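You operate a simulated robot arm through the tools that you are given. There is no shell and no other tool. Be economical: measure what you need, move in short steps, check, and stop when the job is done.

You run a simulated two-armed robot. Do the job below in one go: nothing can be reset, and whatever is moved stays where it is left.

JOB
Put the green sponge on the right end of the bench with taps. Fetch the yellow filter and stand it on the top of the steel shelf on the near machine. Put the clear can labelled "62" from the top of the long steel bench on the shelf under the narrow steel bench and the clear can marked "27" in the small yellow bin. Take the white can with a valve cup from the top of the long steel bench and leave it on the top of the square steel stand. Take the small white can from the top of the long steel bench and leave it on the top of the steel shelf on the near machine. Do these in any order. Set down upright: yellow filter, clear can, white can with a valve cup, small white can.

Only the result counts: the job must be done as asked and must still hold three seconds after the hand-in. Knocking over, shifting, dropping, spilling or breaking anything else fails it.

ROBOT AND FRAMES
Two 7-joint arms with two-finger grippers on one trunk, on a base that drives. Base frame: it is fixed to the floor where the robot stands at the start and does not move with it; the origin is under the middle of the robot, x ahead of it, y to its left, z up; the surface under the hand at the start is at about z = 860. Lengths are in mm, angles in degrees, forces in N, time in s.
The left shoulder is at the start at [42, 170, 1273], the right one opposite. With the tool pointing down near the work surface each hand reaches from about 100 to 660 mm from the robot's upright axis, wherever it stands, measured 20 degrees to its own side. Places, roughly: clear can [-2250, 3250, 1000]; green sponge (9x6x4 cm) [600, 0, 900]; right end of the bench with taps [-1600, -2500, 900]; shelf under the narrow steel bench [-1300, 400, 500]; small white can (4x4x11 cm) [-1800, 3300, 900]; small yellow bin (20x15x14 cm) [-2800, 3200, 900]; top of the square steel stand [-1500, 5200, 900]; top of the steel shelf on the near machine (52x23  [-4820, 1060, 900]; white can with a valve cup (5x5x14 cm) [-1700, 3300, 900]; yellow filter (5x5x11 cm) [-4300, 3400, 900]. Payload 2.69 kg a hand.
Tool frame (each hand has its own): the origin (TCP) lies between the finger pads and is the grasp point; the fingertips stand 20 mm ahead of it; z points along the fingers, y is the line along which they close. Largest opening 100 mm; the body of the gripper starts 63 mm behind the TCP.
Orientation is that of the tool frame in the base frame, as a unit quaternion [x, y, z, w]. With the fingers straight down and closing along the base's y, the tool's x points along the base's -x, its y along +y and its z along -z.

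CONTROLS
- The arms move only by the tool apply_moves. It takes "left_series", "right_series" or both (then of equal length, played together; a hand with none holds still); each is a list of rows, each a list of 7 numbers: the turn, a rotation vector about the tool's x, y, z in degrees, then the shift along the tool's x, y, z in mm, then the gripper command, from -1 (fully open) to 1 (shut), values between in proportion. In form: [[ax, ay, az, tx, ty, tz, jaw], ...]. A call has 1 to 10 rows; each row is the pose to reach, as a shift and turn from the pose commanded when the call began, along the tool's axes at that moment. A row lasts 0.2 s, in which the tool goes at most 50 mm and 8.6 degrees; a call with a longer step from one row to the next is refused whole, and so is a gripper value outside its range. A pose out of reach is approached as far as the arm can. The call stops where the force on the tool passes 40 N (or 10 N more than at its start, if that is more) or the arm is blocked; 0.2 s more then pass. Each finger travels about 108 mm/s and halts on what it meets, pressing with about 36 N; the grip force reading is that of the motor and also rises with nothing between the fingers. The clock runs only during rows and for 0.2 s after the last one: add rows that repeat a pose to give the fingers time. The reply holds the time, the measured pose of the TCP, the force on the tool along the base axes, the opening and the grip force, in the units named above and with some noise, with the torque about the TCP (base axes, N m) and any sound that the robot's microphone picked up, and new pictures: "pictures" is both (left out), scene, wrist or none (wrist: the cameras of the hands that moved).
- Cameras (640 x 400 px; columns grow to the right, rows downward): "scene" is now at [187.6, -21.3, 1204.3]; the picture's right is [-0.22, -0.98, 0.00], its down [-0.25, 0.05, -0.97] and it looks along [0.94, -0.21, -0.26] (base axes); focal length 256 px, centre (320, 200). "left" rides on the left gripper at [70, 19, -99] in its tool frame; the picture's right is [-0.26, 0.97, 0.00], its down [-0.75, -0.20, -0.63] and it looks along [-0.61, -0.16, 0.78] (tool axes); focal length 230 px, centre (320, 200). "right" rides on the right gripper at [70, -19, -99] in its tool frame; the picture's right is [0.26, 0.97, 0.00], its down [-0.75, 0.20, -0.63] and it looks along [-0.61, 0.16, 0.78] (tool axes); focal length 230 px, centre (320, 200). There is no depth. A picture from a camera that has moved, and an enlarged one, comes with that camera's place and axes in the base frame and with its lens. The place of the scene camera against the robot may be out by one fixed shift of up to 12 mm in any direction.
- raise_lower(by): slides the trunk up (or, below 0, down) by that many mm; the arms and the scene camera ride with it, the base frame stays. It gives what a move gives, with no picture.
- steer(legs): drives the robot by 1 to 6 legs, each [ahead, turn to the left] in mm and degrees, along the robot's own axes; the way and the turn of a leg run together, so that a leg with both is an arc; at most 1500 mm and 180 degrees a leg. The arms and the cameras ride along, it lands a little off, and it stops where it bumps. It gives what a move gives, and a new picture of the scene camera.
- aim_head(pan, tilt): turns the head with the scene camera to pan (to the left, within 60 degrees either way) and tilt (down, from -29 to 69), counted from straight ahead of the robot. It gives what a move gives, and a new picture of the scene camera.
- enlarge(camera, box): a new picture of the part [left, top, right, bottom] of that camera's present view, enlarged. The clock stands still meanwhile.
- hand_in(): hands the job in; it is judged then, once.

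Go step by step. Nothing tells you exact positions but the pictures and the camera data: compare them with the known pose of the tool, close in by small moves and look again before you grip or let go. The budget is 186 turns and 260 pictures, counting those below and the enlarged ones. Unless the task says otherwise, let go and move clear before handing in, and close with one line.

The tools are called after "Emit:" as name(argument=value, ...) on one line, values as JSON. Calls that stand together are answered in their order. apply_moves: Moves the arms, as the interface text tells. Its arguments: {"type":"object","properties":{"left_series":{"type":"array"},"right_series":{"type":"array"},"pictures":{"type":"string","enum":["both","scene","wrist","none"]}},"required":[]} The other tools are called the same way: raise_lower (by) slides the trunk up or down; steer (legs) drives the base; aim_head (pan, tilt) turns the head that bears the scene camera; enlarge (camera, box) takes an enlarged picture of a part of a camera's view; hand_in () hands the job in.

At the start:

```text
time: 0.0
left_tool_pos: [442.6, 124.1, 1110.2]
left_orientation: [-0.001, 1.0, 0.0, 0.0]
left_wrist_force: [0.0, 0.8, -0.7]
left_ft_torque: [-0.02, 0.0, 0.04]
left_grip_width: 100.2
left_grasp_force: 0.0
right_tool_pos: [330.2, -155.4, 1126.7]
right_orientation: [-0.002, 1.0, -0.001, -0.001]
right_wrist_force: [1.3, -0.4, -0.6]
right_ft_torque: [-0.01, -0.02, 0.01]
right_grip_width: 99.9
right_grasp_force: 0.0
trunk travel left (down, up): [-500.0, 190.0]
robot x, y, heading: [-0.1, -1.4, -0.3]
head pan, tilt: [-12.7, 13.9]
```

scene: 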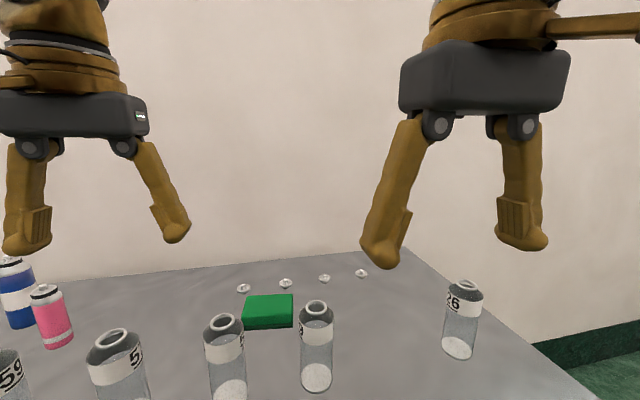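
right: 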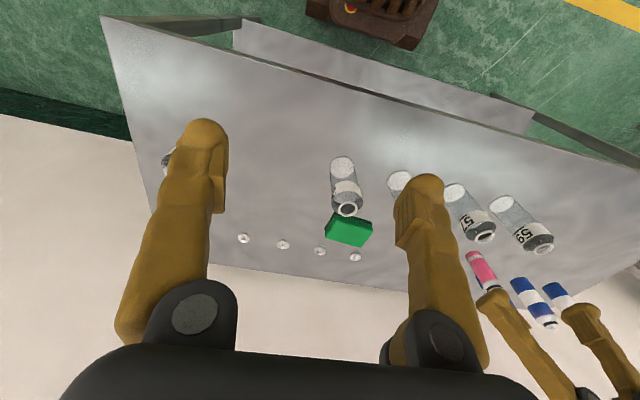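
left: 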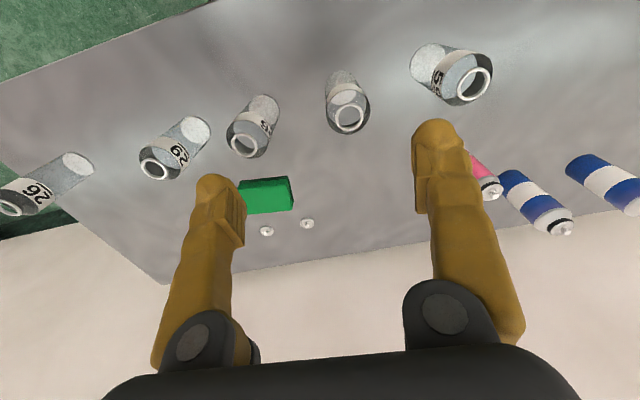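

The green sponge lies near [597, -15, 880], its 9 cm side along y, and there are clear cans in front of it. I'll bring the right hand over it and turn the hand so it closes along x.

Emit:
apply_moves(right_series=[[0, 0, 8.5, -27, 14, 0, -1], [0, 0, 17, -54, 28, 0, -1], [0, 0, 25.5, -81, 42, 0, -1], [0, 0, 34, -108, 56, 0, -1], [0, 0, 42.5, -135, 70, 0, -1], [0, 0, 51, -162, 84, 0, -1], [0, 0, 59.5, -189, 98, 0, -1], [0, 0, 68, -216, 112, 0, -1], [0, 0, 76.5, -243, 126, 0, -1], [0, 0, 85, -267, 140, 0, -1]], pictures="both")

```text
time: 2.3
left_tool_pos: [403.9, 123.9, 1125.8]
left_orientation: [-0.002, 1.0, 0.001, 0.017]
left_wrist_force: [-1.1, -0.7, 0.2]
left_ft_torque: [0.02, -0.08, 0.01]
left_grip_width: 100.0
left_grasp_force: 0.0
right_tool_pos: [578.6, -55.2, 1153.4]
right_orientation: [0.706, 0.707, 0.03, -0.012]
right_wrist_force: [0.0, -0.6, 0.0]
right_ft_torque: [-0.04, -0.09, -0.05]
right_grip_width: 99.8
right_grasp_force: 0.1
trunk travel left (down, up): [-500.0, 190.0]
robot x, y, heading: [-2.6, -0.6, 0.1]
head pan, tilt: [-12.7, 13.9]
stopped in row 10 (right hand): the arm was blocked; the commanded pose is now the measured one
camera scene: at [184.1, -22.6, 1204.9], right [-0.22, -0.98, 0.0], down [-0.25, 0.05, -0.97], along [0.94, -0.21, -0.25], focal length 256 px, centre (320, 200)
camera right: at [557.4, 8.5, 1254.0], right [0.97, 0.26, 0.04], down [0.19, -0.79, 0.59], along [0.18, -0.56, -0.81], focal length 230 px, centre (320, 200)
```

scene: 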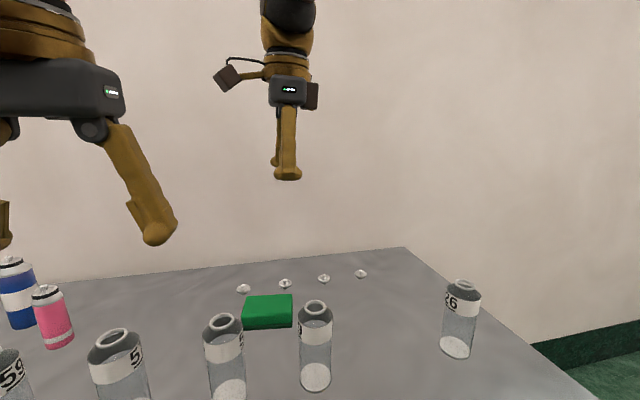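
right: 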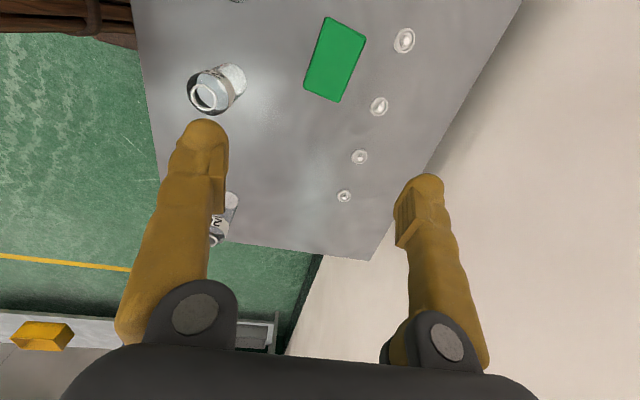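

The right arm ran into the left one. I'll move the left hand out to the left first, then continue to the sponge at about [595, -10].

Emit:
apply_moves(left_series=[[0, 0, 0, 20, 40, 0, -1], [0, 0, 0, 40, 80, 0, -1], [0, 0, 0, 60, 120, 0, -1], [0, 0, 0, 80, 160, 0, -1]], pictures="none")

Emit:
apply_moves(right_series=[[0, 0, 5, 20, 0, 30, -0.7], [0, 0, 5, 45, -15, 70, -0.7], [0, 0, 5, 45, -15, 110, -0.7], [0, 0, 5, 45, -15, 150, -0.7]], pictures="wrist")

```text
time: 2.6
left_tool_pos: [377.6, 140.9, 1130.4]
left_orientation: [-0.002, 1.0, 0.0, 0.025]
left_wrist_force: [-1.3, -1.1, 1.0]
left_ft_torque: [-0.01, -0.06, -0.01]
left_grip_width: 99.9
left_grasp_force: 0.0
right_tool_pos: [565.8, -59.2, 1162.8]
right_orientation: [0.711, 0.702, 0.037, -0.008]
right_wrist_force: [-0.8, -0.3, 0.9]
right_ft_torque: [-0.03, -0.07, -0.01]
right_grip_width: 100.0
right_grasp_force: 0.1
trunk travel left (down, up): [-500.0, 190.0]
robot x, y, heading: [-0.2, -0.8, 0.1]
head pan, tilt: [-12.7, 13.9]
stopped in row 1 (right hand): the arm was blocked; the commanded pose is now the measured one
```

```text
time: 3.6
left_tool_pos: [380.7, 142.3, 1129.2]
left_orientation: [-0.002, 1.0, 0.001, 0.024]
left_wrist_force: [0.4, 0.2, -0.2]
left_ft_torque: [-0.02, 0.01, 0.02]
left_grip_width: 100.4
left_grasp_force: 0.1
right_tool_pos: [569.7, -17.3, 1022.3]
right_orientation: [0.75, 0.659, 0.045, -0.015]
right_wrist_force: [0.6, -0.9, 0.4]
right_ft_torque: [-0.03, 0.01, 0.02]
right_grip_width: 85.2
right_grasp_force: 0.1
trunk travel left (down, up): [-500.0, 190.0]
robot x, y, heading: [-1.4, -0.3, 0.3]
head pan, tilt: [-12.7, 13.9]
camera right: at [554.5, 47.1, 1124.6], right [0.99, 0.13, 0.06], down [0.07, -0.82, 0.57], along [0.12, -0.56, -0.82], focal length 230 px, centre (320, 200)
```

right: 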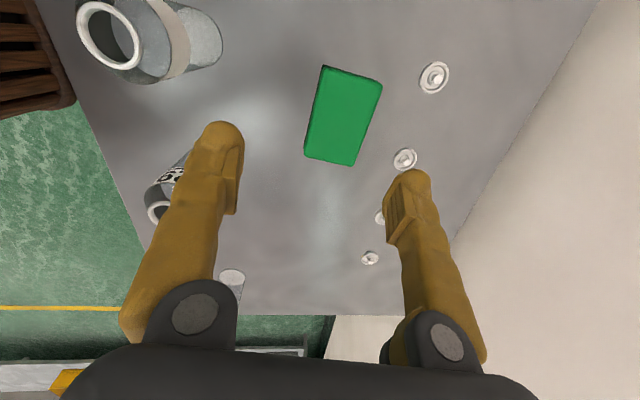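

The sponge centre comes out at about [597, -7], in line with the gripper. I'll straighten the tilt, go down and grip.

Emit:
apply_moves(right_series=[[2.1, -5, 0, 0, 12, 35, -0.7], [2.1, -5, 0, 0.5, 20.5, 70, -0.7], [2.1, -5, 0, 0.5, 20.5, 105, -0.7], [2.1, -5, 0, 0.5, 20.5, 133, -0.7]], pictures="wrist")

```text
time: 4.0
left_tool_pos: [361.7, 142.0, 1135.7]
left_orientation: [-0.002, 0.999, 0.001, 0.032]
left_wrist_force: [-0.3, -0.5, 0.3]
left_ft_torque: [0.0, -0.03, -0.01]
left_grip_width: 100.0
left_grasp_force: 0.0
right_tool_pos: [563.3, -21.1, 1013.5]
right_orientation: [0.755, 0.655, 0.03, -0.003]
right_wrist_force: [-1.0, 0.3, 0.0]
right_ft_torque: [-0.03, -0.08, 0.01]
right_grip_width: 84.7
right_grasp_force: 0.2
trunk travel left (down, up): [-500.0, 190.0]
robot x, y, heading: [0.4, -0.7, -0.1]
head pan, tilt: [-12.7, 13.9]
stopped in row 1 (right hand): the arm was blocked; the commanded pose is now the measured one
camera right: at [549.7, 45.2, 1114.2], right [0.99, 0.12, 0.05], down [0.07, -0.8, 0.6], along [0.11, -0.59, -0.8], focal length 230 px, centre (320, 200)
```

right: 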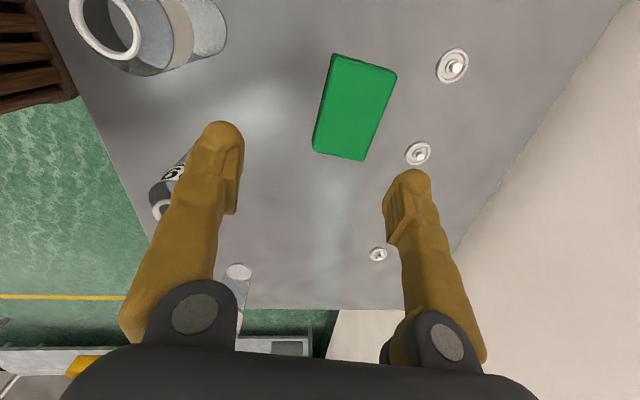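

The arms are still touching, so I'll move the left hand farther away.

Emit:
apply_moves(left_series=[[0, 0, 0, 0, 40, 0, -1], [0, 0, 0, 0, 80, 0, -1], [0, 0, 0, 0, 120, 0, -1], [0, 0, 0, 0, 160, 0, -1], [0, 0, 0, 0, 200, 0, -1]], pictures="scene")

```text
time: 4.3
left_tool_pos: [341.9, 158.8, 1142.0]
left_orientation: [-0.002, 0.999, 0.001, 0.041]
left_wrist_force: [0.2, 0.0, -0.2]
left_ft_torque: [0.01, -0.01, 0.02]
left_grip_width: 100.0
left_grasp_force: 0.1
right_tool_pos: [550.1, -28.3, 1019.6]
right_orientation: [0.76, 0.649, 0.034, -0.003]
right_wrist_force: [-0.9, 0.4, -0.2]
right_ft_torque: [-0.01, -0.06, 0.0]
right_grip_width: 85.1
right_grasp_force: 0.0
trunk travel left (down, up): [-500.0, 190.0]
robot x, y, heading: [2.2, 2.5, -0.0]
head pan, tilt: [-12.7, 13.9]
stopped in row 1 (right hand): the arm was blocked; the commanded pose is now the measured one
camera scene: at [185.8, -21.0, 1204.6], right [-0.22, -0.98, 0.0], down [-0.25, 0.05, -0.97], along [0.94, -0.21, -0.26], focal length 256 px, centre (320, 200)
```

scene: 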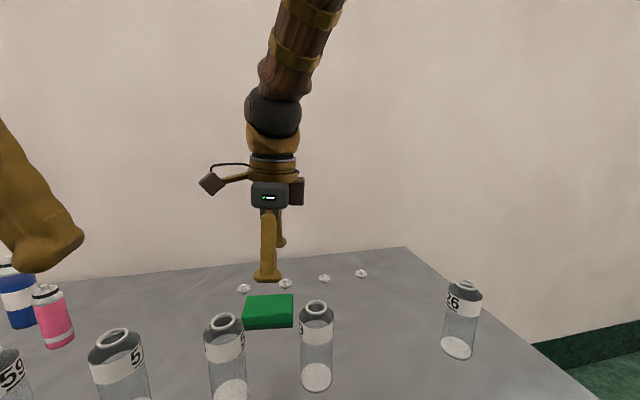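

They are still in contact. I'll back the right hand off to the right while the left goes left.

Emit:
apply_moves(right_series=[[0, 0, 0, -40, 0, 0, -0.7], [0, 0, 0, -80, 0, 0, -0.7], [0, 0, 0, -120, 0, 0, -0.7], [0, 0, 0, -120, 0, 0, -0.7], [0, 0, 0, -120, 0, 0, -0.7]], left_series=[[0, 0, 0, 0, 40, 0, -1], [0, 0, 0, 0, 80, 0, -1], [0, 0, 0, 0, 120, 0, -1], [0, 0, 0, 0, 160, 0, -1], [0, 0, 0, 0, 200, 0, -1]], pictures="none")

```text
time: 5.5
left_tool_pos: [343.6, 358.4, 1140.8]
left_orientation: [-0.002, 0.999, 0.0, 0.039]
left_wrist_force: [-0.7, 0.7, 0.1]
left_ft_torque: [-0.02, 0.0, -0.01]
left_grip_width: 100.0
left_grasp_force: 0.0
right_tool_pos: [532.9, -138.9, 1016.5]
right_orientation: [0.754, 0.656, 0.035, 0.002]
right_wrist_force: [-0.2, 0.3, -1.0]
right_ft_torque: [0.0, 0.0, 0.03]
right_grip_width: 85.2
right_grasp_force: 0.0
trunk travel left (down, up): [-500.0, 190.0]
robot x, y, heading: [-0.8, 0.4, -0.0]
head pan, tilt: [-12.7, 13.9]
```

Both arms are free now, so I'll go over the sponge and down.

Emit:
apply_moves(right_series=[[1, -1, 0, 44, 13, 0, -0.7], [2, -2, 0, 88, 26, 0, -0.7], [2.8, -2.9, 0, 132, 39, 20, -0.7], [2.8, -2.9, 0, 132, 39, 60, -0.7], [2.8, -2.9, 0, 132, 39, 100, -0.7], [2.8, -2.9, 0, 132, 39, 120, -0.7]], pictures="wrist")

```text
time: 6.3
left_tool_pos: [319.4, 357.7, 1139.3]
left_orientation: [-0.004, 0.999, -0.001, 0.035]
left_wrist_force: [0.6, 1.5, 0.4]
left_ft_torque: [0.0, -0.02, 0.04]
left_grip_width: 100.0
left_grasp_force: 0.2
right_tool_pos: [598.5, -40.8, 1023.0]
right_orientation: [0.774, 0.632, 0.019, -0.001]
right_wrist_force: [-1.7, 0.1, 0.6]
right_ft_torque: [-0.04, -0.13, -0.03]
right_grip_width: 85.0
right_grasp_force: 0.0
trunk travel left (down, up): [-500.0, 190.0]
robot x, y, heading: [-0.4, -0.1, 0.0]
head pan, tilt: [-12.7, 13.9]
stopped in row 4 (right hand): the arm was blocked; the commanded pose is now the measured one
camera right: at [591.0, 28.9, 1121.1], right [1.0, 0.06, 0.03], down [0.03, -0.79, 0.61], along [0.06, -0.61, -0.79], focal length 230 px, centre (320, 200)
```

right: 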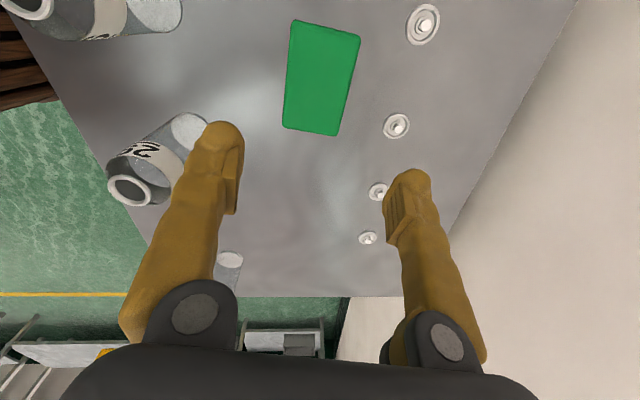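

The right elbow is fouling the left arm when it reaches across. I'll pull the right hand out to the right and up, then turn the robot left about 22° so the sponge lies on the right side.

Emit:
apply_moves(right_series=[[0, 0, 0, -40, 0, -15, -0.7], [0, 0, 0, -80, 0, -30, -0.7], [0, 0, 0, -120, 0, -45, -0.7], [0, 0, 0, -160, 0, -60, -0.7], [0, 0, 0, -200, 0, -60, -0.7]], pictures="none")

Emit:
steer(legs=[[0, 22]])

```text
time: 6.7
left_tool_pos: [293.4, 355.5, 1127.3]
left_orientation: [-0.003, 1.0, -0.001, 0.01]
left_wrist_force: [0.3, -0.3, -0.2]
left_ft_torque: [-0.01, -0.06, 0.03]
left_grip_width: 100.1
left_grasp_force: 0.0
right_tool_pos: [577.3, -65.9, 1027.0]
right_orientation: [0.779, 0.626, 0.017, -0.003]
right_wrist_force: [0.7, 0.0, 0.3]
right_ft_torque: [0.01, -0.01, -0.02]
right_grip_width: 85.4
right_grasp_force: 0.1
trunk travel left (down, up): [-500.0, 190.0]
robot x, y, heading: [-0.1, 2.3, 0.1]
head pan, tilt: [-12.7, 13.9]
stopped in row 1 (right hand): the arm was blocked; the commanded pose is now the measured one
```

```text
time: 7.4
left_tool_pos: [238.5, 351.4, 1114.0]
left_orientation: [-0.005, 1.0, -0.013, -0.019]
left_wrist_force: [0.0, -0.7, -0.1]
left_ft_torque: [0.07, -0.04, 0.0]
left_grip_width: 99.7
left_grasp_force: 0.0
right_tool_pos: [548.2, -77.5, 1037.5]
right_orientation: [0.789, 0.614, 0.025, -0.006]
right_wrist_force: [-1.2, -0.7, 1.2]
right_ft_torque: [0.02, -0.06, 0.01]
right_grip_width: 84.9
right_grasp_force: 0.2
trunk travel left (down, up): [-500.0, 190.0]
robot x, y, heading: [2.8, -3.1, 0.6]
head pan, tilt: [-12.7, 13.9]
stopped in leg 1: the robot was blocked; the commanded pose is now the measured one
camera scene: at [185.5, -21.6, 1204.6], right [-0.21, -0.98, 0.0], down [-0.25, 0.05, -0.97], along [0.95, -0.2, -0.26], focal length 256 px, centre (320, 200)
```

scene: 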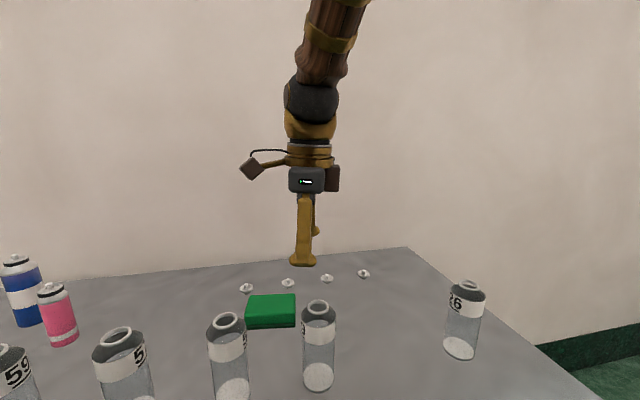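

The arms still press on each other. I'll separate them by moving both together.

Emit:
apply_moves(right_series=[[0, 0, 0, -40, 0, 0, -0.7], [0, 0, 0, -80, -10, 0, -0.7], [0, 0, 0, -120, -20, 0, -0.7], [0, 0, 0, -160, -30, 0, -0.7], [0, 0, 0, -200, -40, 0, -0.7]], left_series=[[0, 0, 0, -10, 30, 0, -1], [0, 0, 0, -20, 60, 0, -1], [0, 0, 0, -50, 60, 0, -1], [0, 0, 0, -80, 60, 0, -1], [0, 0, 0, -100, 60, 0, -1]], pictures="none")

Emit:
steer(legs=[[0, 22]])

```text
time: 8.6
left_tool_pos: [350.8, 413.7, 1127.8]
left_orientation: [-0.005, 1.0, -0.013, 0.011]
left_wrist_force: [0.2, 0.1, 0.9]
left_ft_torque: [-0.01, 0.0, 0.0]
left_grip_width: 100.2
left_grasp_force: 0.1
right_tool_pos: [465.6, -255.3, 1031.4]
right_orientation: [0.782, 0.623, 0.028, 0.001]
right_wrist_force: [0.2, 0.1, 0.3]
right_ft_torque: [0.05, 0.02, -0.01]
right_grip_width: 85.2
right_grasp_force: 0.1
trunk travel left (down, up): [-500.0, 190.0]
robot x, y, heading: [1.3, 3.1, 0.5]
head pan, tilt: [-12.7, 13.9]
```

```text
time: 9.4
left_tool_pos: [294.2, 425.9, 1137.7]
left_orientation: [-0.024, 0.999, -0.011, 0.027]
left_wrist_force: [-1.2, -0.5, 0.0]
left_ft_torque: [-0.02, -0.06, 0.0]
left_grip_width: 99.8
left_grasp_force: 0.1
right_tool_pos: [437.4, -236.6, 1049.3]
right_orientation: [0.769, 0.637, 0.041, 0.012]
right_wrist_force: [-0.5, -0.2, 1.1]
right_ft_torque: [-0.01, -0.08, -0.04]
right_grip_width: 85.4
right_grasp_force: 0.0
trunk travel left (down, up): [-500.0, 190.0]
robot x, y, heading: [2.9, 0.4, 2.7]
head pan, tilt: [-12.7, 13.9]
stopped in leg 1: the robot was blocked; the commanded pose is now the measured one
camera scene: at [183.9, -12.4, 1204.9], right [-0.17, -0.98, 0.0], down [-0.25, 0.04, -0.97], along [0.95, -0.17, -0.25], focal length 256 px, centre (320, 200)
```

scene: 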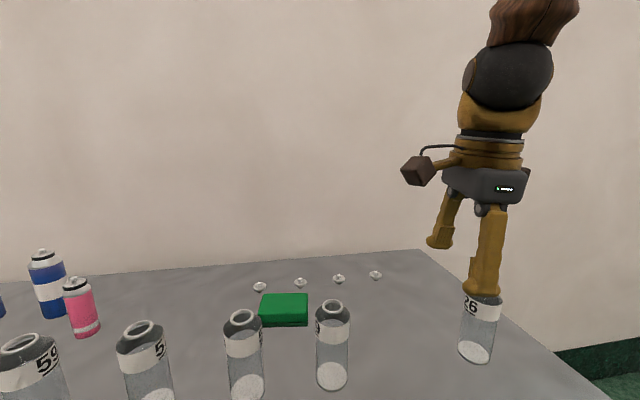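

The turn is blocked as well, and the left hand gets pushed back each time, so something else may be in the way. I'll look to the left and right.

Emit:
aim_head(pan=55, tilt=15)

Emit:
aim_head(pan=-60, tilt=25)

Emit:
aim_head(pan=0, tilt=60)

```text
time: 10.8
left_tool_pos: [297.8, 425.9, 1136.1]
left_orientation: [-0.023, 0.999, -0.011, 0.025]
left_wrist_force: [1.2, -0.1, -0.2]
left_ft_torque: [-0.02, -0.02, -0.01]
left_grip_width: 100.0
left_grasp_force: 0.1
right_tool_pos: [442.8, -236.4, 1046.5]
right_orientation: [0.768, 0.639, 0.04, 0.011]
right_wrist_force: [-0.5, 0.1, -0.1]
right_ft_torque: [0.03, 0.01, 0.0]
right_grip_width: 85.0
right_grasp_force: 0.1
trunk travel left (down, up): [-500.0, 190.0]
robot x, y, heading: [-0.5, -0.3, 2.9]
head pan, tilt: [55.0, 15.0]
camera scene: at [145.5, 82.4, 1203.1], right [0.84, -0.54, -0.01], down [-0.15, -0.22, -0.96], along [0.51, 0.82, -0.27], focal length 256 px, centre (320, 200)
```

scene: 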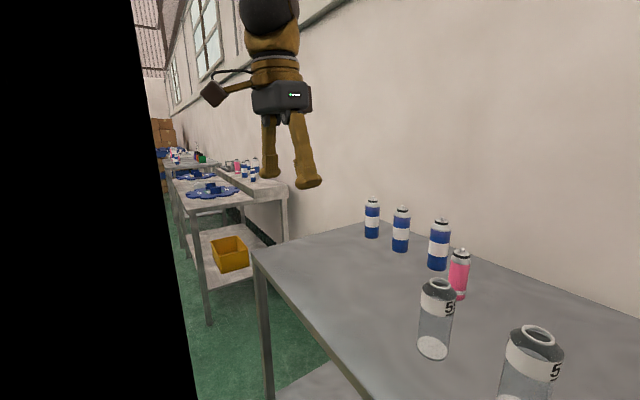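

```text
time: 12.8
left_tool_pos: [297.6, 426.2, 1136.2]
left_orientation: [-0.024, 0.999, -0.011, 0.024]
left_wrist_force: [-0.3, -1.0, 0.2]
left_ft_torque: [0.02, -0.01, -0.02]
left_grip_width: 100.1
left_grasp_force: 0.0
right_tool_pos: [443.0, -237.2, 1046.5]
right_orientation: [0.769, 0.638, 0.039, 0.012]
right_wrist_force: [0.3, -0.3, 0.3]
right_ft_torque: [-0.02, -0.01, 0.01]
right_grip_width: 84.9
right_grasp_force: 0.0
trunk travel left (down, up): [-500.0, 190.0]
robot x, y, heading: [0.4, -4.1, 2.8]
head pan, tilt: [-60.0, 25.0]
camera scene: at [145.2, -74.0, 1187.0], right [-0.84, -0.54, 0.01], down [-0.24, 0.35, -0.9], along [0.48, -0.76, -0.43], focal length 256 px, centre (320, 200)
```

scene: 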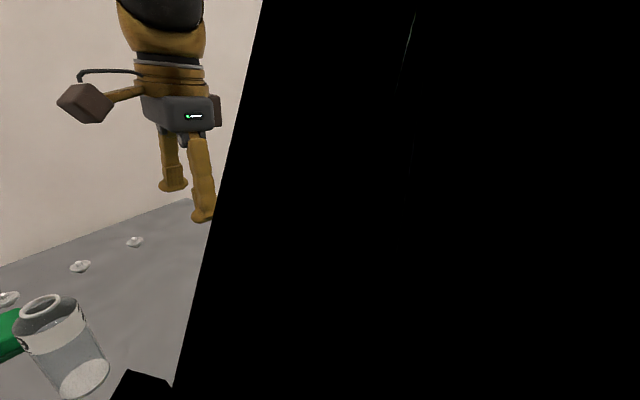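

```text
time: 14.1
left_tool_pos: [298.1, 425.7, 1137.0]
left_orientation: [-0.024, 0.999, -0.011, 0.024]
left_wrist_force: [-0.8, 0.1, 0.2]
left_ft_torque: [-0.01, -0.02, -0.01]
left_grip_width: 100.1
left_grasp_force: 0.1
right_tool_pos: [443.1, -236.6, 1046.6]
right_orientation: [0.769, 0.638, 0.04, 0.011]
right_wrist_force: [-0.5, -0.2, -0.3]
right_ft_torque: [0.02, -0.04, 0.01]
right_grip_width: 85.1
right_grasp_force: 0.0
trunk travel left (down, up): [-500.0, 190.0]
robot x, y, heading: [-0.7, 3.2, 2.8]
head pan, tilt: [0.0, 60.0]
camera scene: at [161.2, 6.5, 1136.6], right [0.05, -1.0, 0.0], down [-0.87, -0.04, -0.49], along [0.48, 0.02, -0.87], focal length 256 px, centre (320, 200)
```

scene: 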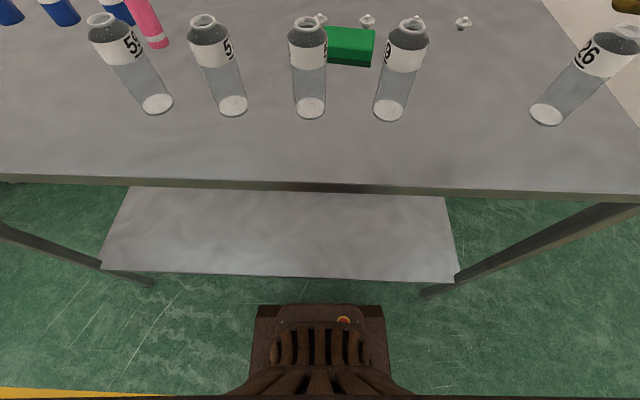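

I see no outside obstacle. The black areas are the robot's own upper arms, close to the head, so the turned right wrist seems to swing its elbow inward. I'll turn the right wrist back to neutral and raise it.

Emit:
apply_moves(right_series=[[0, 0, -8.5, 0, 0, -10, -0.7], [0, 0, -17, 0, 0, -20, -0.7], [0, 0, -25.5, 0, 0, -30, -0.7], [0, 0, -34, 0, 0, -40, -0.7], [0, 0, -42.5, 0, 0, -50, -0.7], [0, 0, -51, 0, 0, -60, -0.7], [0, 0, -59.5, 0, 0, -70, -0.7], [0, 0, -68, 0, 0, -80, -0.7], [0, 0, -76.5, 0, 0, -80, -0.7], [0, 0, -85, 0, 0, -80, -0.7]], left_series=[[0, 0, 0, 0, 0, 0, -1], [0, 0, 0, 0, 0, 0, -1], [0, 0, 0, 0, 0, 0, -1], [0, 0, 0, 0, 0, 0, -1], [0, 0, 0, 0, 0, 0, -1], [0, 0, 0, 0, 0, 0, -1], [0, 0, 0, 0, 0, 0, -1], [0, 0, 0, 0, 0, 0, -1], [0, 0, 0, 0, 0, 0, -1], [0, 0, 0, 0, 0, 0, -1]], pictures="none")

Emit:
aim_head(pan=-55, tilt=0)

```text
time: 16.3
left_tool_pos: [297.1, 426.2, 1136.9]
left_orientation: [-0.024, 0.999, -0.01, 0.025]
left_wrist_force: [0.1, -0.7, -0.3]
left_ft_torque: [0.01, -0.02, 0.01]
left_grip_width: 100.0
left_grasp_force: 0.0
right_tool_pos: [436.7, -238.8, 1126.5]
right_orientation: [0.135, 0.99, 0.021, 0.035]
right_wrist_force: [0.5, -0.5, -0.1]
right_ft_torque: [-0.01, 0.01, -0.02]
right_grip_width: 85.1
right_grasp_force: 0.1
trunk travel left (down, up): [-500.0, 190.0]
robot x, y, heading: [0.3, -4.3, 2.8]
head pan, tilt: [0.0, 60.0]
```

```text
time: 17.6
left_tool_pos: [298.2, 425.4, 1135.6]
left_orientation: [-0.024, 0.999, -0.011, 0.025]
left_wrist_force: [-0.1, 0.3, 0.5]
left_ft_torque: [0.01, 0.03, 0.01]
left_grip_width: 100.1
left_grasp_force: 0.1
right_tool_pos: [437.0, -239.3, 1125.4]
right_orientation: [0.136, 0.99, 0.022, 0.035]
right_wrist_force: [-0.4, 0.5, 0.2]
right_ft_torque: [0.03, -0.01, -0.01]
right_grip_width: 84.7
right_grasp_force: 0.1
trunk travel left (down, up): [-500.0, 190.0]
robot x, y, heading: [-1.6, -0.6, 3.0]
head pan, tilt: [-55.0, 0.0]
camera scene: at [151.2, -67.7, 1227.2], right [-0.79, -0.61, 0.01], down [-0.02, 0.0, -1.0], along [0.61, -0.79, -0.01], focal length 256 px, centre (320, 200)
```

scene: 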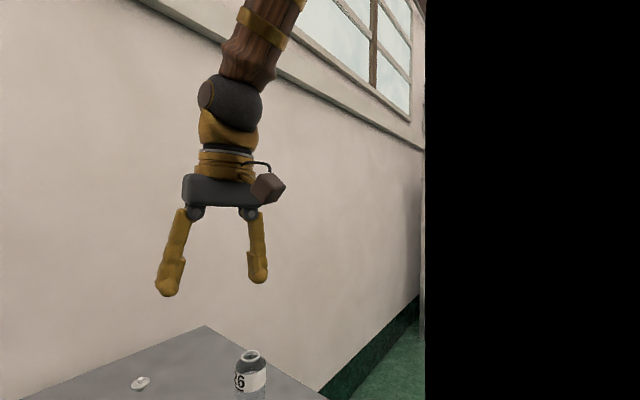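

The right wrist is back near neutral. I'll try the turn again.

Emit:
steer(legs=[[0, 15]])

```text
time: 18.9
left_tool_pos: [178.5, 489.2, 1135.5]
left_orientation: [-0.154, 0.988, -0.008, 0.026]
left_wrist_force: [0.7, 0.4, -0.5]
left_ft_torque: [-0.03, 0.0, 0.0]
left_grip_width: 100.3
left_grasp_force: 0.0
right_tool_pos: [484.1, -118.0, 1126.0]
right_orientation: [0.007, 0.999, 0.027, 0.032]
right_wrist_force: [0.8, 0.0, 0.5]
right_ft_torque: [0.02, -0.01, -0.01]
right_grip_width: 85.2
right_grasp_force: 0.1
trunk travel left (down, up): [-500.0, 190.0]
robot x, y, heading: [-1.5, -2.6, 17.5]
head pan, tilt: [-55.0, 0.0]
camera scene: at [163.6, -28.4, 1227.3], right [-0.61, -0.79, 0.01], down [-0.02, -0.01, -1.0], along [0.79, -0.61, -0.01], focal length 256 px, centre (320, 200)
```

scene: 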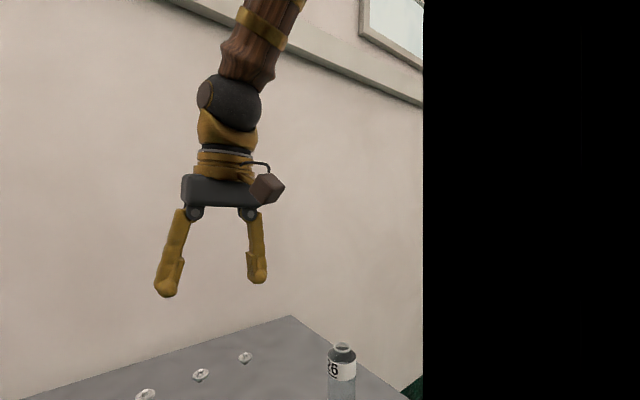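

The turn works with a neutral wrist. I'll turn the right wrist the other way while moving over the sponge.

Emit:
apply_moves(right_series=[[0, 0, -8.5, -10, 11, 0, -0.7], [0, 0, -17, -20, 22, 0, -0.7], [0, 0, -25.5, -30, 33, 10, -0.7], [0, 0, -34, -40, 44, 20, -0.7], [0, 0, -42.5, -50, 55, 30, -0.7], [0, 0, -51, -60, 66, 40, -0.7], [0, 0, -59.5, -70, 77, 50, -0.7], [0, 0, -68, -80, 88, 60, -0.7], [0, 0, -76.5, -90, 98, 70, -0.7], [0, 0, -85, -107, 108, 73, -0.7]], pictures="wrist")

```text
time: 21.1
left_tool_pos: [162.0, 483.4, 1139.9]
left_orientation: [-0.153, 0.988, -0.007, 0.034]
left_wrist_force: [0.4, -0.8, 0.3]
left_ft_torque: [0.03, 0.02, 0.0]
left_grip_width: 100.0
left_grasp_force: 0.0
right_tool_pos: [580.6, -13.3, 1074.6]
right_orientation: [-0.67, 0.741, -0.005, 0.049]
right_wrist_force: [-0.1, -0.4, -0.3]
right_ft_torque: [-0.01, 0.02, 0.01]
right_grip_width: 85.2
right_grasp_force: 0.0
trunk travel left (down, up): [-500.0, 190.0]
robot x, y, heading: [-4.4, -1.1, 17.4]
head pan, tilt: [-55.0, 0.0]
camera right: at [584.5, -90.2, 1168.2], right [-0.98, -0.16, -0.09], down [-0.18, 0.73, 0.66], along [-0.04, 0.67, -0.75], focal length 230 px, centre (320, 200)
```

right: 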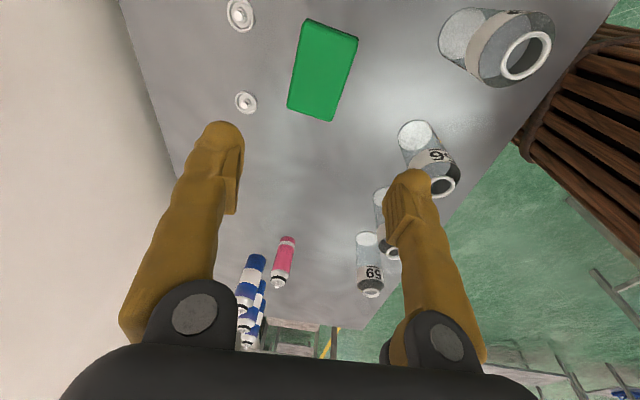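

The hand is nearly over the sponge and lined up. I'll straighten it and lower.

Emit:
apply_moves(right_series=[[-2, 2, 0, 5, -1, 45, -0.7], [-4.2, 3.8, 0, 10, -2, 90, -0.7], [-4.2, 3.8, 0, 13, -3, 135, -0.7], [-4.2, 3.8, 0, 14.5, -3, 165, -0.7]], pictures="wrist")

```text
time: 22.1
left_tool_pos: [163.1, 483.3, 1141.5]
left_orientation: [-0.155, 0.987, -0.007, 0.034]
left_wrist_force: [0.7, -0.4, 0.6]
left_ft_torque: [0.0, 0.01, 0.0]
left_grip_width: 99.9
left_grasp_force: 0.0
right_tool_pos: [596.9, -19.9, 908.0]
right_orientation: [-0.671, 0.741, 0.001, 0.0]
right_wrist_force: [0.5, -0.1, -0.6]
right_ft_torque: [-0.04, -0.02, -0.01]
right_grip_width: 85.1
right_grasp_force: 0.0
trunk travel left (down, up): [-500.0, 190.0]
robot x, y, heading: [-0.5, 0.9, 17.6]
head pan, tilt: [-55.0, 0.0]
camera right: at [606.7, -90.0, 1005.4], right [-0.99, -0.16, 0.0], down [-0.12, 0.77, 0.63], along [-0.1, 0.62, -0.78], focal length 230 px, centre (320, 200)
```

right: 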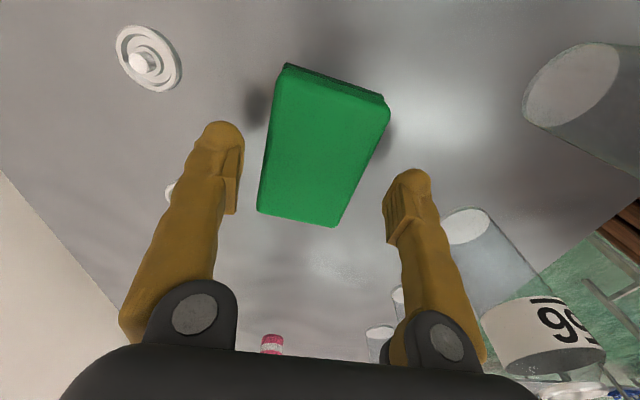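

The sponge sits between the fingers, so I'll lower the last 19 mm, grip and lift.

Emit:
apply_moves(right_series=[[0, 0, 0, 6, 0, 19, -0.7], [0, 0, 0, 6, 0, 19, 1], [0, 0, 0, 6, 0, 19, 1], [0, 0, 0, 6, 0, 19, 1], [0, 0, 0, 6, 0, 19, 1], [0, 0, 0, 6, 0, -20, 1], [0, 0, 0, 6, 0, -60, 1], [0, 0, 0, 6, 0, -100, 1], [0, 0, 0, 6, 0, -140, 1]], pictures="wrist")

```text
time: 24.1
left_tool_pos: [160.0, 482.5, 1141.6]
left_orientation: [-0.153, 0.988, -0.007, 0.034]
left_wrist_force: [-0.3, -0.1, 0.3]
left_ft_torque: [0.01, 0.02, -0.02]
left_grip_width: 100.0
left_grasp_force: 0.1
right_tool_pos: [594.7, -24.7, 1049.5]
right_orientation: [-0.671, 0.741, 0.0, -0.002]
right_wrist_force: [-0.2, -0.4, -1.1]
right_ft_torque: [-0.01, -0.02, 0.03]
right_grip_width: 57.9
right_grasp_force: 35.6
trunk travel left (down, up): [-500.0, 190.0]
robot x, y, heading: [-1.9, -0.4, 17.6]
head pan, tilt: [-55.0, 0.0]
camera right: at [604.7, -95.3, 1147.4], right [-0.99, -0.16, 0.0], down [-0.12, 0.77, 0.63], along [-0.1, 0.62, -0.78], focal length 230 px, centre (320, 200)
```

right: 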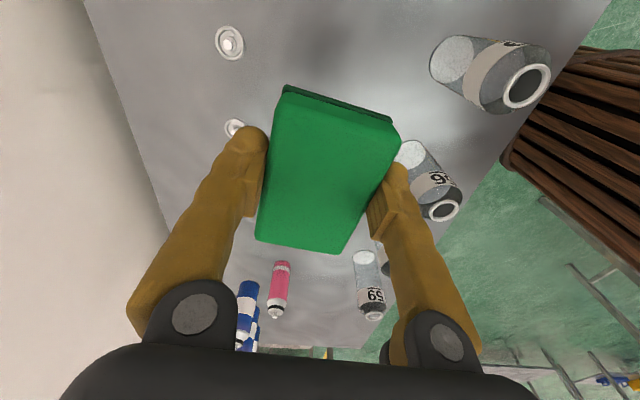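

The sponge is held. I'll retract the right hand to a neutral carrying pose, then back off and look around the room.

Emit:
apply_moves(right_series=[[0, 0, 6, 5, 5, -40, 1], [0, 0, 14, 15, 35, -80, 1], [0, 0, 22, 30, 65, -80, 1], [0, 0, 30, 50, 95, -80, 1], [0, 0, 38, 70, 125, -80, 1], [0, 0, 46, 90, 155, -80, 1], [0, 0, 54, 110, 185, -80, 1], [0, 0, 60, 125, 215, -80, 1], [0, 0, 64, 140, 245, -80, 1], [0, 0, 68, 150, 275, -80, 1]], pictures="none")

Emit:
aim_head(pan=0, tilt=15)

Emit:
steer(legs=[[-400, 0], [0, 90]])

```text
refused: row 2 steps farther than a row can; nothing moved
```

```text
time: 25.3
left_tool_pos: [160.7, 483.3, 1140.2]
left_orientation: [-0.154, 0.987, -0.007, 0.034]
left_wrist_force: [-0.4, 0.3, 0.0]
left_ft_torque: [0.02, 0.0, 0.02]
left_grip_width: 99.9
left_grasp_force: 0.1
right_tool_pos: [595.5, -23.1, 1049.9]
right_orientation: [-0.671, 0.741, 0.0, -0.001]
right_wrist_force: [-0.3, 0.0, 0.0]
right_ft_torque: [0.02, 0.04, -0.01]
right_grip_width: 58.1
right_grasp_force: 36.3
trunk travel left (down, up): [-500.0, 190.0]
robot x, y, heading: [1.2, 0.8, 17.4]
head pan, tilt: [0.0, 15.0]
camera scene: at [181.0, 54.1, 1202.4], right [0.3, -0.95, 0.0], down [-0.26, -0.08, -0.96], along [0.92, 0.29, -0.28], focal length 256 px, centre (320, 200)
```

scene: 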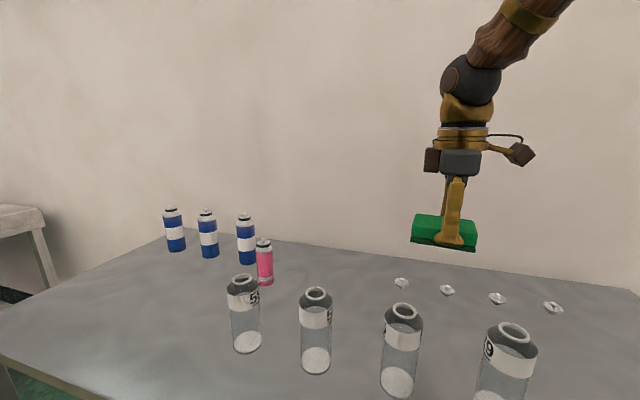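

```text
time: 31.7
left_tool_pos: [-865.6, 33.7, 1139.6]
left_orientation: [0.808, -0.588, -0.019, -0.029]
left_wrist_force: [-0.2, -0.3, 0.2]
left_ft_torque: [-0.01, 0.04, -0.03]
left_grip_width: 100.0
left_grasp_force: 0.1
right_tool_pos: [-359.7, 469.9, 1049.3]
right_orientation: [0.999, -0.048, 0.001, 0.0]
right_wrist_force: [-0.1, 0.2, 0.6]
right_ft_torque: [0.01, 0.01, 0.01]
right_grip_width: 57.9
right_grasp_force: 36.2
trunk travel left (down, up): [-500.0, 190.0]
robot x, y, heading: [-371.3, -121.5, 108.2]
head pan, tilt: [0.0, 15.0]
camera scene: at [-421.9, 52.9, 1202.4], right [0.95, 0.31, 0.0], down [0.08, -0.26, -0.96], along [-0.3, 0.91, -0.28], focal length 256 px, centre (320, 200)
```

scene: 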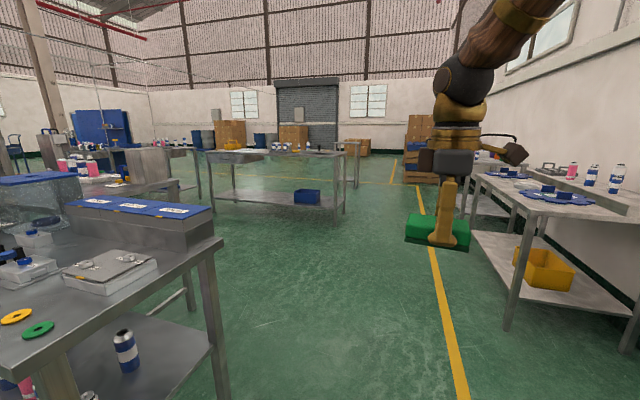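

The drive was clear. Next I'll tuck the right arm in and look the other way.

Emit:
apply_moves(right_series=[[0, 0, 6, 5, 5, -40, 1], [0, 0, 13, 20, 30, -75, 1], [0, 0, 20, 35, 60, -80, 1], [0, 0, 28, 50, 90, -80, 1], [0, 0, 36, 70, 125, -80, 1], [0, 0, 44, 90, 155, -80, 1], [0, 0, 52, 110, 185, -80, 1], [0, 0, 60, 125, 215, -80, 1], [0, 0, 66, 140, 245, -80, 1], [0, 0, 70, 150, 275, -80, 1]], pictures="none")

Emit:
steer(legs=[[0, 55]])

Emit:
steer(legs=[[0, 60]])

```text
time: 33.9
left_tool_pos: [-859.9, 15.6, 1142.6]
left_orientation: [0.808, -0.588, -0.022, -0.033]
left_wrist_force: [-0.3, 1.2, 0.1]
left_ft_torque: [0.03, -0.02, -0.01]
left_grip_width: 100.3
left_grasp_force: 0.0
right_tool_pos: [-248.0, 200.2, 1141.6]
right_orientation: [0.788, -0.615, -0.005, -0.002]
right_wrist_force: [0.0, -0.7, -0.1]
right_ft_torque: [0.02, -0.05, 0.01]
right_grip_width: 57.9
right_grasp_force: 35.6
right hand out of reach, approached as far as the arm can: row 9, 10
trunk travel left (down, up): [-500.0, 190.0]
robot x, y, heading: [-373.0, -122.7, 107.8]
head pan, tilt: [0.0, 15.0]
```

```text
time: 36.9
left_tool_pos: [-762.7, -445.0, 1142.4]
left_orientation: [0.989, -0.142, -0.035, -0.019]
left_wrist_force: [-0.3, 0.8, 0.1]
left_ft_torque: [-0.02, 0.01, 0.02]
left_grip_width: 99.9
left_grasp_force: 0.0
right_tool_pos: [-568.5, 162.7, 1140.8]
right_orientation: [0.984, -0.176, -0.007, 0.0]
right_wrist_force: [0.3, -0.2, 0.7]
right_ft_torque: [-0.01, 0.0, -0.02]
right_grip_width: 57.7
right_grasp_force: 36.6
trunk travel left (down, up): [-500.0, 190.0]
robot x, y, heading: [-373.0, -119.7, 163.6]
head pan, tilt: [0.0, 15.0]
camera scene: at [-541.5, -66.7, 1202.5], right [0.28, 0.96, 0.0], down [0.26, -0.08, -0.96], along [-0.92, 0.27, -0.28], focal length 256 px, centre (320, 200)
```

scene: 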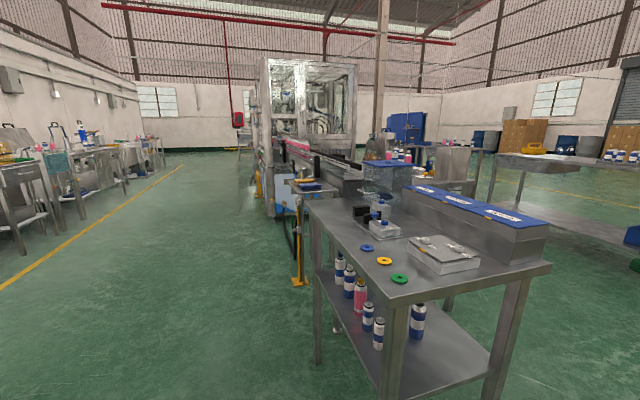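

```text
time: 37.6
left_tool_pos: [-688.6, -464.1, 1130.3]
left_orientation: [0.991, -0.137, 0.003, -0.016]
left_wrist_force: [1.4, 0.7, 0.3]
left_ft_torque: [-0.02, 0.07, -0.03]
left_grip_width: 100.1
left_grasp_force: 0.0
right_tool_pos: [-567.5, 152.6, 1147.3]
right_orientation: [0.979, -0.204, -0.01, 0.02]
right_wrist_force: [0.5, -0.2, 0.0]
right_ft_torque: [-0.01, 0.03, 0.0]
right_grip_width: 58.0
right_grasp_force: 36.1
trunk travel left (down, up): [-500.0, 190.0]
robot x, y, heading: [-373.5, -118.5, 163.8]
head pan, tilt: [0.0, 15.0]
stopped in leg 1: the robot was blocked; the commanded pose is now the measured one
camera scene: at [-539.9, -66.7, 1202.7], right [0.28, 0.96, 0.0], down [0.26, -0.08, -0.96], along [-0.92, 0.27, -0.27], focal length 256 px, centre (320, 200)
```

scene: 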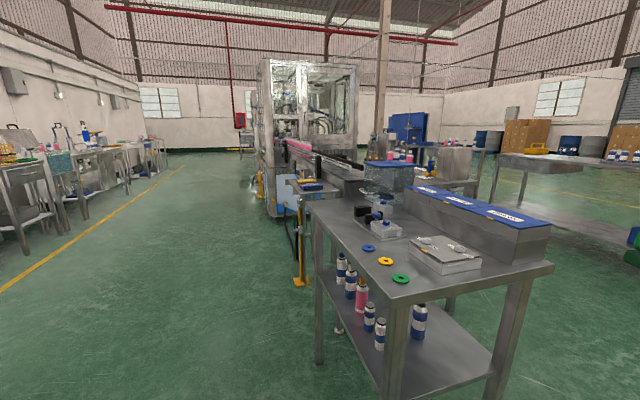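

The turn was blocked again. I'll look left to see what is there.

Emit:
aim_head(pan=60, tilt=15)

Emit:
enlarge(camera="left", box=[0, 0, 640, 400])

```text
time: 38.9
left_tool_pos: [-691.3, -466.4, 1128.9]
left_orientation: [0.991, -0.136, 0.003, -0.014]
left_wrist_force: [-0.9, 0.2, -0.4]
left_ft_torque: [0.0, 0.01, 0.0]
left_grip_width: 99.9
left_grasp_force: 0.1
right_tool_pos: [-569.7, 152.5, 1146.1]
right_orientation: [0.979, -0.204, -0.009, 0.018]
right_wrist_force: [-0.3, -0.3, -0.1]
right_ft_torque: [0.03, 0.0, -0.02]
right_grip_width: 57.8
right_grasp_force: 36.0
trunk travel left (down, up): [-500.0, 190.0]
robot x, y, heading: [-370.2, -122.2, 163.7]
head pan, tilt: [60.0, 15.0]
camera scene: at [-519.6, -158.2, 1203.2], right [-0.69, 0.72, -0.01], down [0.2, 0.17, -0.96], along [-0.69, -0.67, -0.27], focal length 256 px, centre (320, 200)
```

scene: 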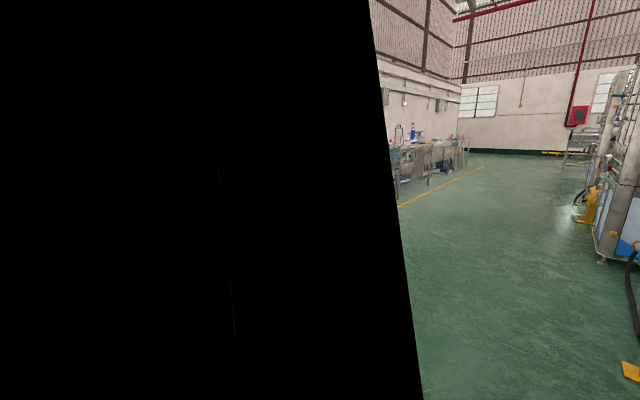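

```text
1.00 times, centred on (320, 200) of left (not enlarged: the box is as wide or as high as the picture)
camera zoom: at [-628.9, -506.9, 1227.7], right [-0.51, -0.86, -0.03], down [-0.68, 0.38, 0.63], along [-0.53, 0.34, -0.77], focal length 230 px, centre (320, 200)
```

zoom: 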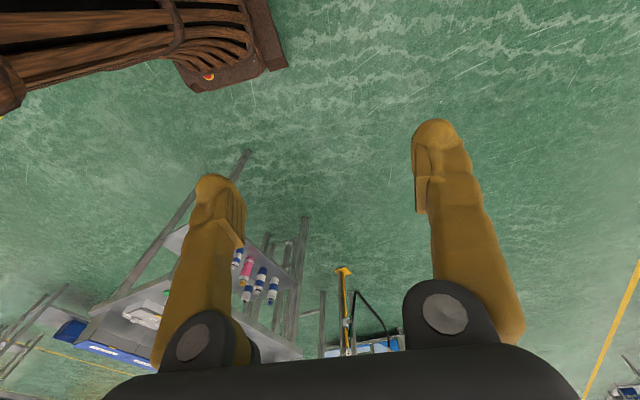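

No outside object is visible here either, so it looks like self-contact from the left arm's pulled-back pose. I'll bring the left hand forward to something like its starting pose.

Emit:
apply_moves(left_series=[[0, 0, 0, -40, -20, 0, -1], [0, 0, 0, -80, -40, 0, -1], [0, 0, 0, -120, -60, 0, -1], [0, 0, 0, -150, -90, 0, -1], [0, 0, 0, -160, -130, 0, -1], [0, 0, 0, -160, -170, 0, -1]], right_series=[[0, 0, 0, -20, 0, 0, 1], [0, 0, 0, -40, 0, 0, 1], [0, 0, 0, -60, 0, 0, 1], [0, 0, 0, -60, 0, 0, 1], [0, 0, 0, -60, 0, 0, 1], [0, 0, 0, -60, 0, 0, 1]], pictures="none")

Emit:
aim_head(pan=60, tilt=0)

```text
time: 40.3
left_tool_pos: [-804.5, -256.9, 1151.7]
left_orientation: [0.99, -0.136, -0.023, -0.018]
left_wrist_force: [0.3, -0.3, 0.1]
left_ft_torque: [-0.02, 0.01, 0.0]
left_grip_width: 100.0
left_grasp_force: 0.1
right_tool_pos: [-607.3, 172.9, 1150.6]
right_orientation: [0.982, -0.189, -0.014, 0.011]
right_wrist_force: [0.1, -0.2, -0.4]
right_ft_torque: [0.03, 0.01, 0.01]
right_grip_width: 57.5
right_grasp_force: 35.4
trunk travel left (down, up): [-500.0, 190.0]
robot x, y, heading: [-371.5, -115.9, 163.7]
head pan, tilt: [60.0, 15.0]
```

```text
time: 41.1
left_tool_pos: [-806.6, -258.8, 1150.7]
left_orientation: [0.99, -0.136, -0.023, -0.018]
left_wrist_force: [-0.1, -0.2, 0.0]
left_ft_torque: [0.0, -0.01, -0.02]
left_grip_width: 100.1
left_grasp_force: 0.1
right_tool_pos: [-606.7, 172.8, 1150.6]
right_orientation: [0.982, -0.189, -0.013, 0.01]
right_wrist_force: [0.6, 0.4, 0.4]
right_ft_torque: [0.02, -0.01, -0.01]
right_grip_width: 57.6
right_grasp_force: 36.2
trunk travel left (down, up): [-500.0, 190.0]
robot x, y, heading: [-369.9, -118.5, 164.0]
head pan, tilt: [60.0, 0.0]
camera scene: at [-517.6, -155.8, 1227.3], right [-0.69, 0.72, -0.01], down [0.02, 0.0, -1.0], along [-0.72, -0.69, -0.01], focal length 256 px, centre (320, 200)
```

scene: 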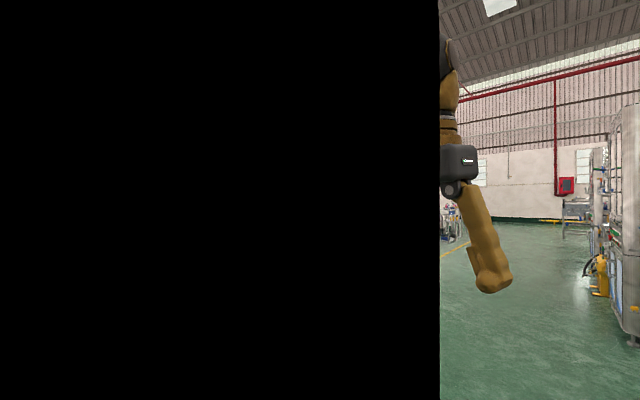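

I'll try the turn left again.

Emit:
aim_head(pan=0, tilt=10)

Emit:
steer(legs=[[0, 40], [0, 35]])

```text
time: 42.4
left_tool_pos: [-806.2, -259.9, 1149.8]
left_orientation: [0.99, -0.137, -0.023, -0.017]
left_wrist_force: [-0.3, -0.2, -0.6]
left_ft_torque: [0.0, -0.01, 0.01]
left_grip_width: 100.0
left_grasp_force: 0.0
right_tool_pos: [-608.3, 172.6, 1150.6]
right_orientation: [0.982, -0.19, -0.014, 0.01]
right_wrist_force: [-0.3, -0.1, -0.7]
right_ft_torque: [0.0, 0.01, -0.04]
right_grip_width: 58.1
right_grasp_force: 36.0
trunk travel left (down, up): [-500.0, 190.0]
robot x, y, heading: [-372.2, -120.7, 163.9]
head pan, tilt: [0.0, 10.0]
camera scene: at [-541.7, -67.8, 1210.6], right [0.28, 0.96, 0.0], down [0.18, -0.05, -0.98], along [-0.94, 0.27, -0.19], focal length 256 px, centre (320, 200)
```

scene: 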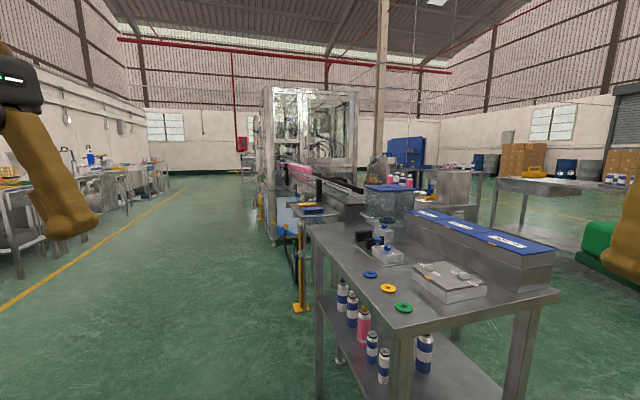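

```text
time: 46.4
left_tool_pos: [-348.0, -575.2, 1151.7]
left_orientation: [0.869, 0.494, -0.03, 0.0]
left_wrist_force: [0.5, 0.6, -0.6]
left_ft_torque: [0.02, 0.02, 0.02]
left_grip_width: 99.9
left_grasp_force: 0.1
right_tool_pos: [-713.5, -272.9, 1151.1]
right_orientation: [0.894, 0.447, -0.005, 0.016]
right_wrist_force: [0.2, 0.3, 0.2]
right_ft_torque: [0.0, 0.02, 0.0]
right_grip_width: 57.9
right_grasp_force: 36.1
trunk travel left (down, up): [-500.0, 190.0]
robot x, y, heading: [-374.0, -116.7, -121.3]
head pan, tilt: [0.0, 10.0]
camera scene: at [-465.4, -275.1, 1210.6], right [-0.85, 0.52, 0.0], down [0.1, 0.16, -0.98], along [-0.51, -0.84, -0.19], focal length 256 px, centre (320, 200)
```

scene: 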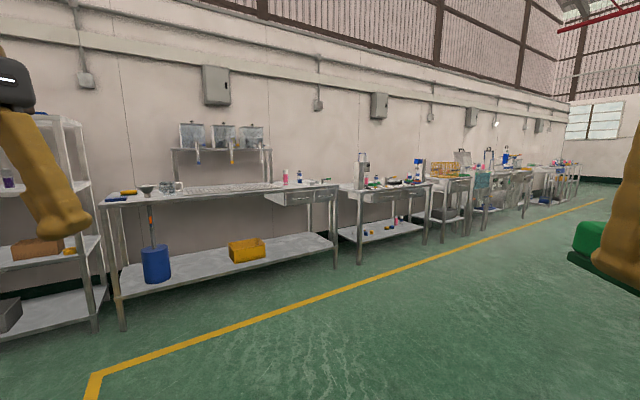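

The turn worked. The bench with taps (three tapped tanks) is ahead to the left, and its right end is near the centre of the picture. I'll drive towards it.

Emit:
steer(legs=[[1400, 0], [0, 31]])

```text
time: 54.9
left_tool_pos: [-830.7, -1674.6, 1156.1]
left_orientation: [0.7, 0.713, -0.035, 0.013]
left_wrist_force: [-0.4, 0.2, -1.0]
left_ft_torque: [-0.02, 0.02, -0.02]
left_grip_width: 100.2
left_grasp_force: 0.0
right_tool_pos: [-1300.7, -1608.7, 1152.2]
right_orientation: [0.737, 0.675, -0.002, 0.018]
right_wrist_force: [1.0, -0.4, -0.2]
right_ft_torque: [-0.03, 0.0, -0.03]
right_grip_width: 57.6
right_grasp_force: 36.1
trunk travel left (down, up): [-500.0, 190.0]
robot x, y, heading: [-1093.0, -1316.5, -89.4]
head pan, tilt: [0.0, 10.0]
camera scene: at [-1089.3, -1501.9, 1210.6], right [-1.0, -0.01, 0.0], down [0.0, 0.19, -0.98], along [0.01, -0.98, -0.19], focal length 256 px, centre (320, 200)
```

scene: 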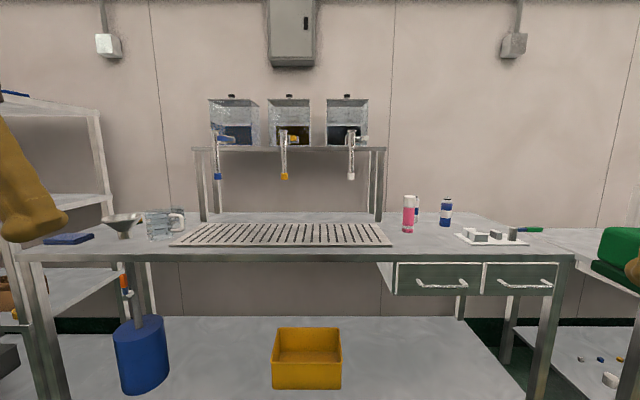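

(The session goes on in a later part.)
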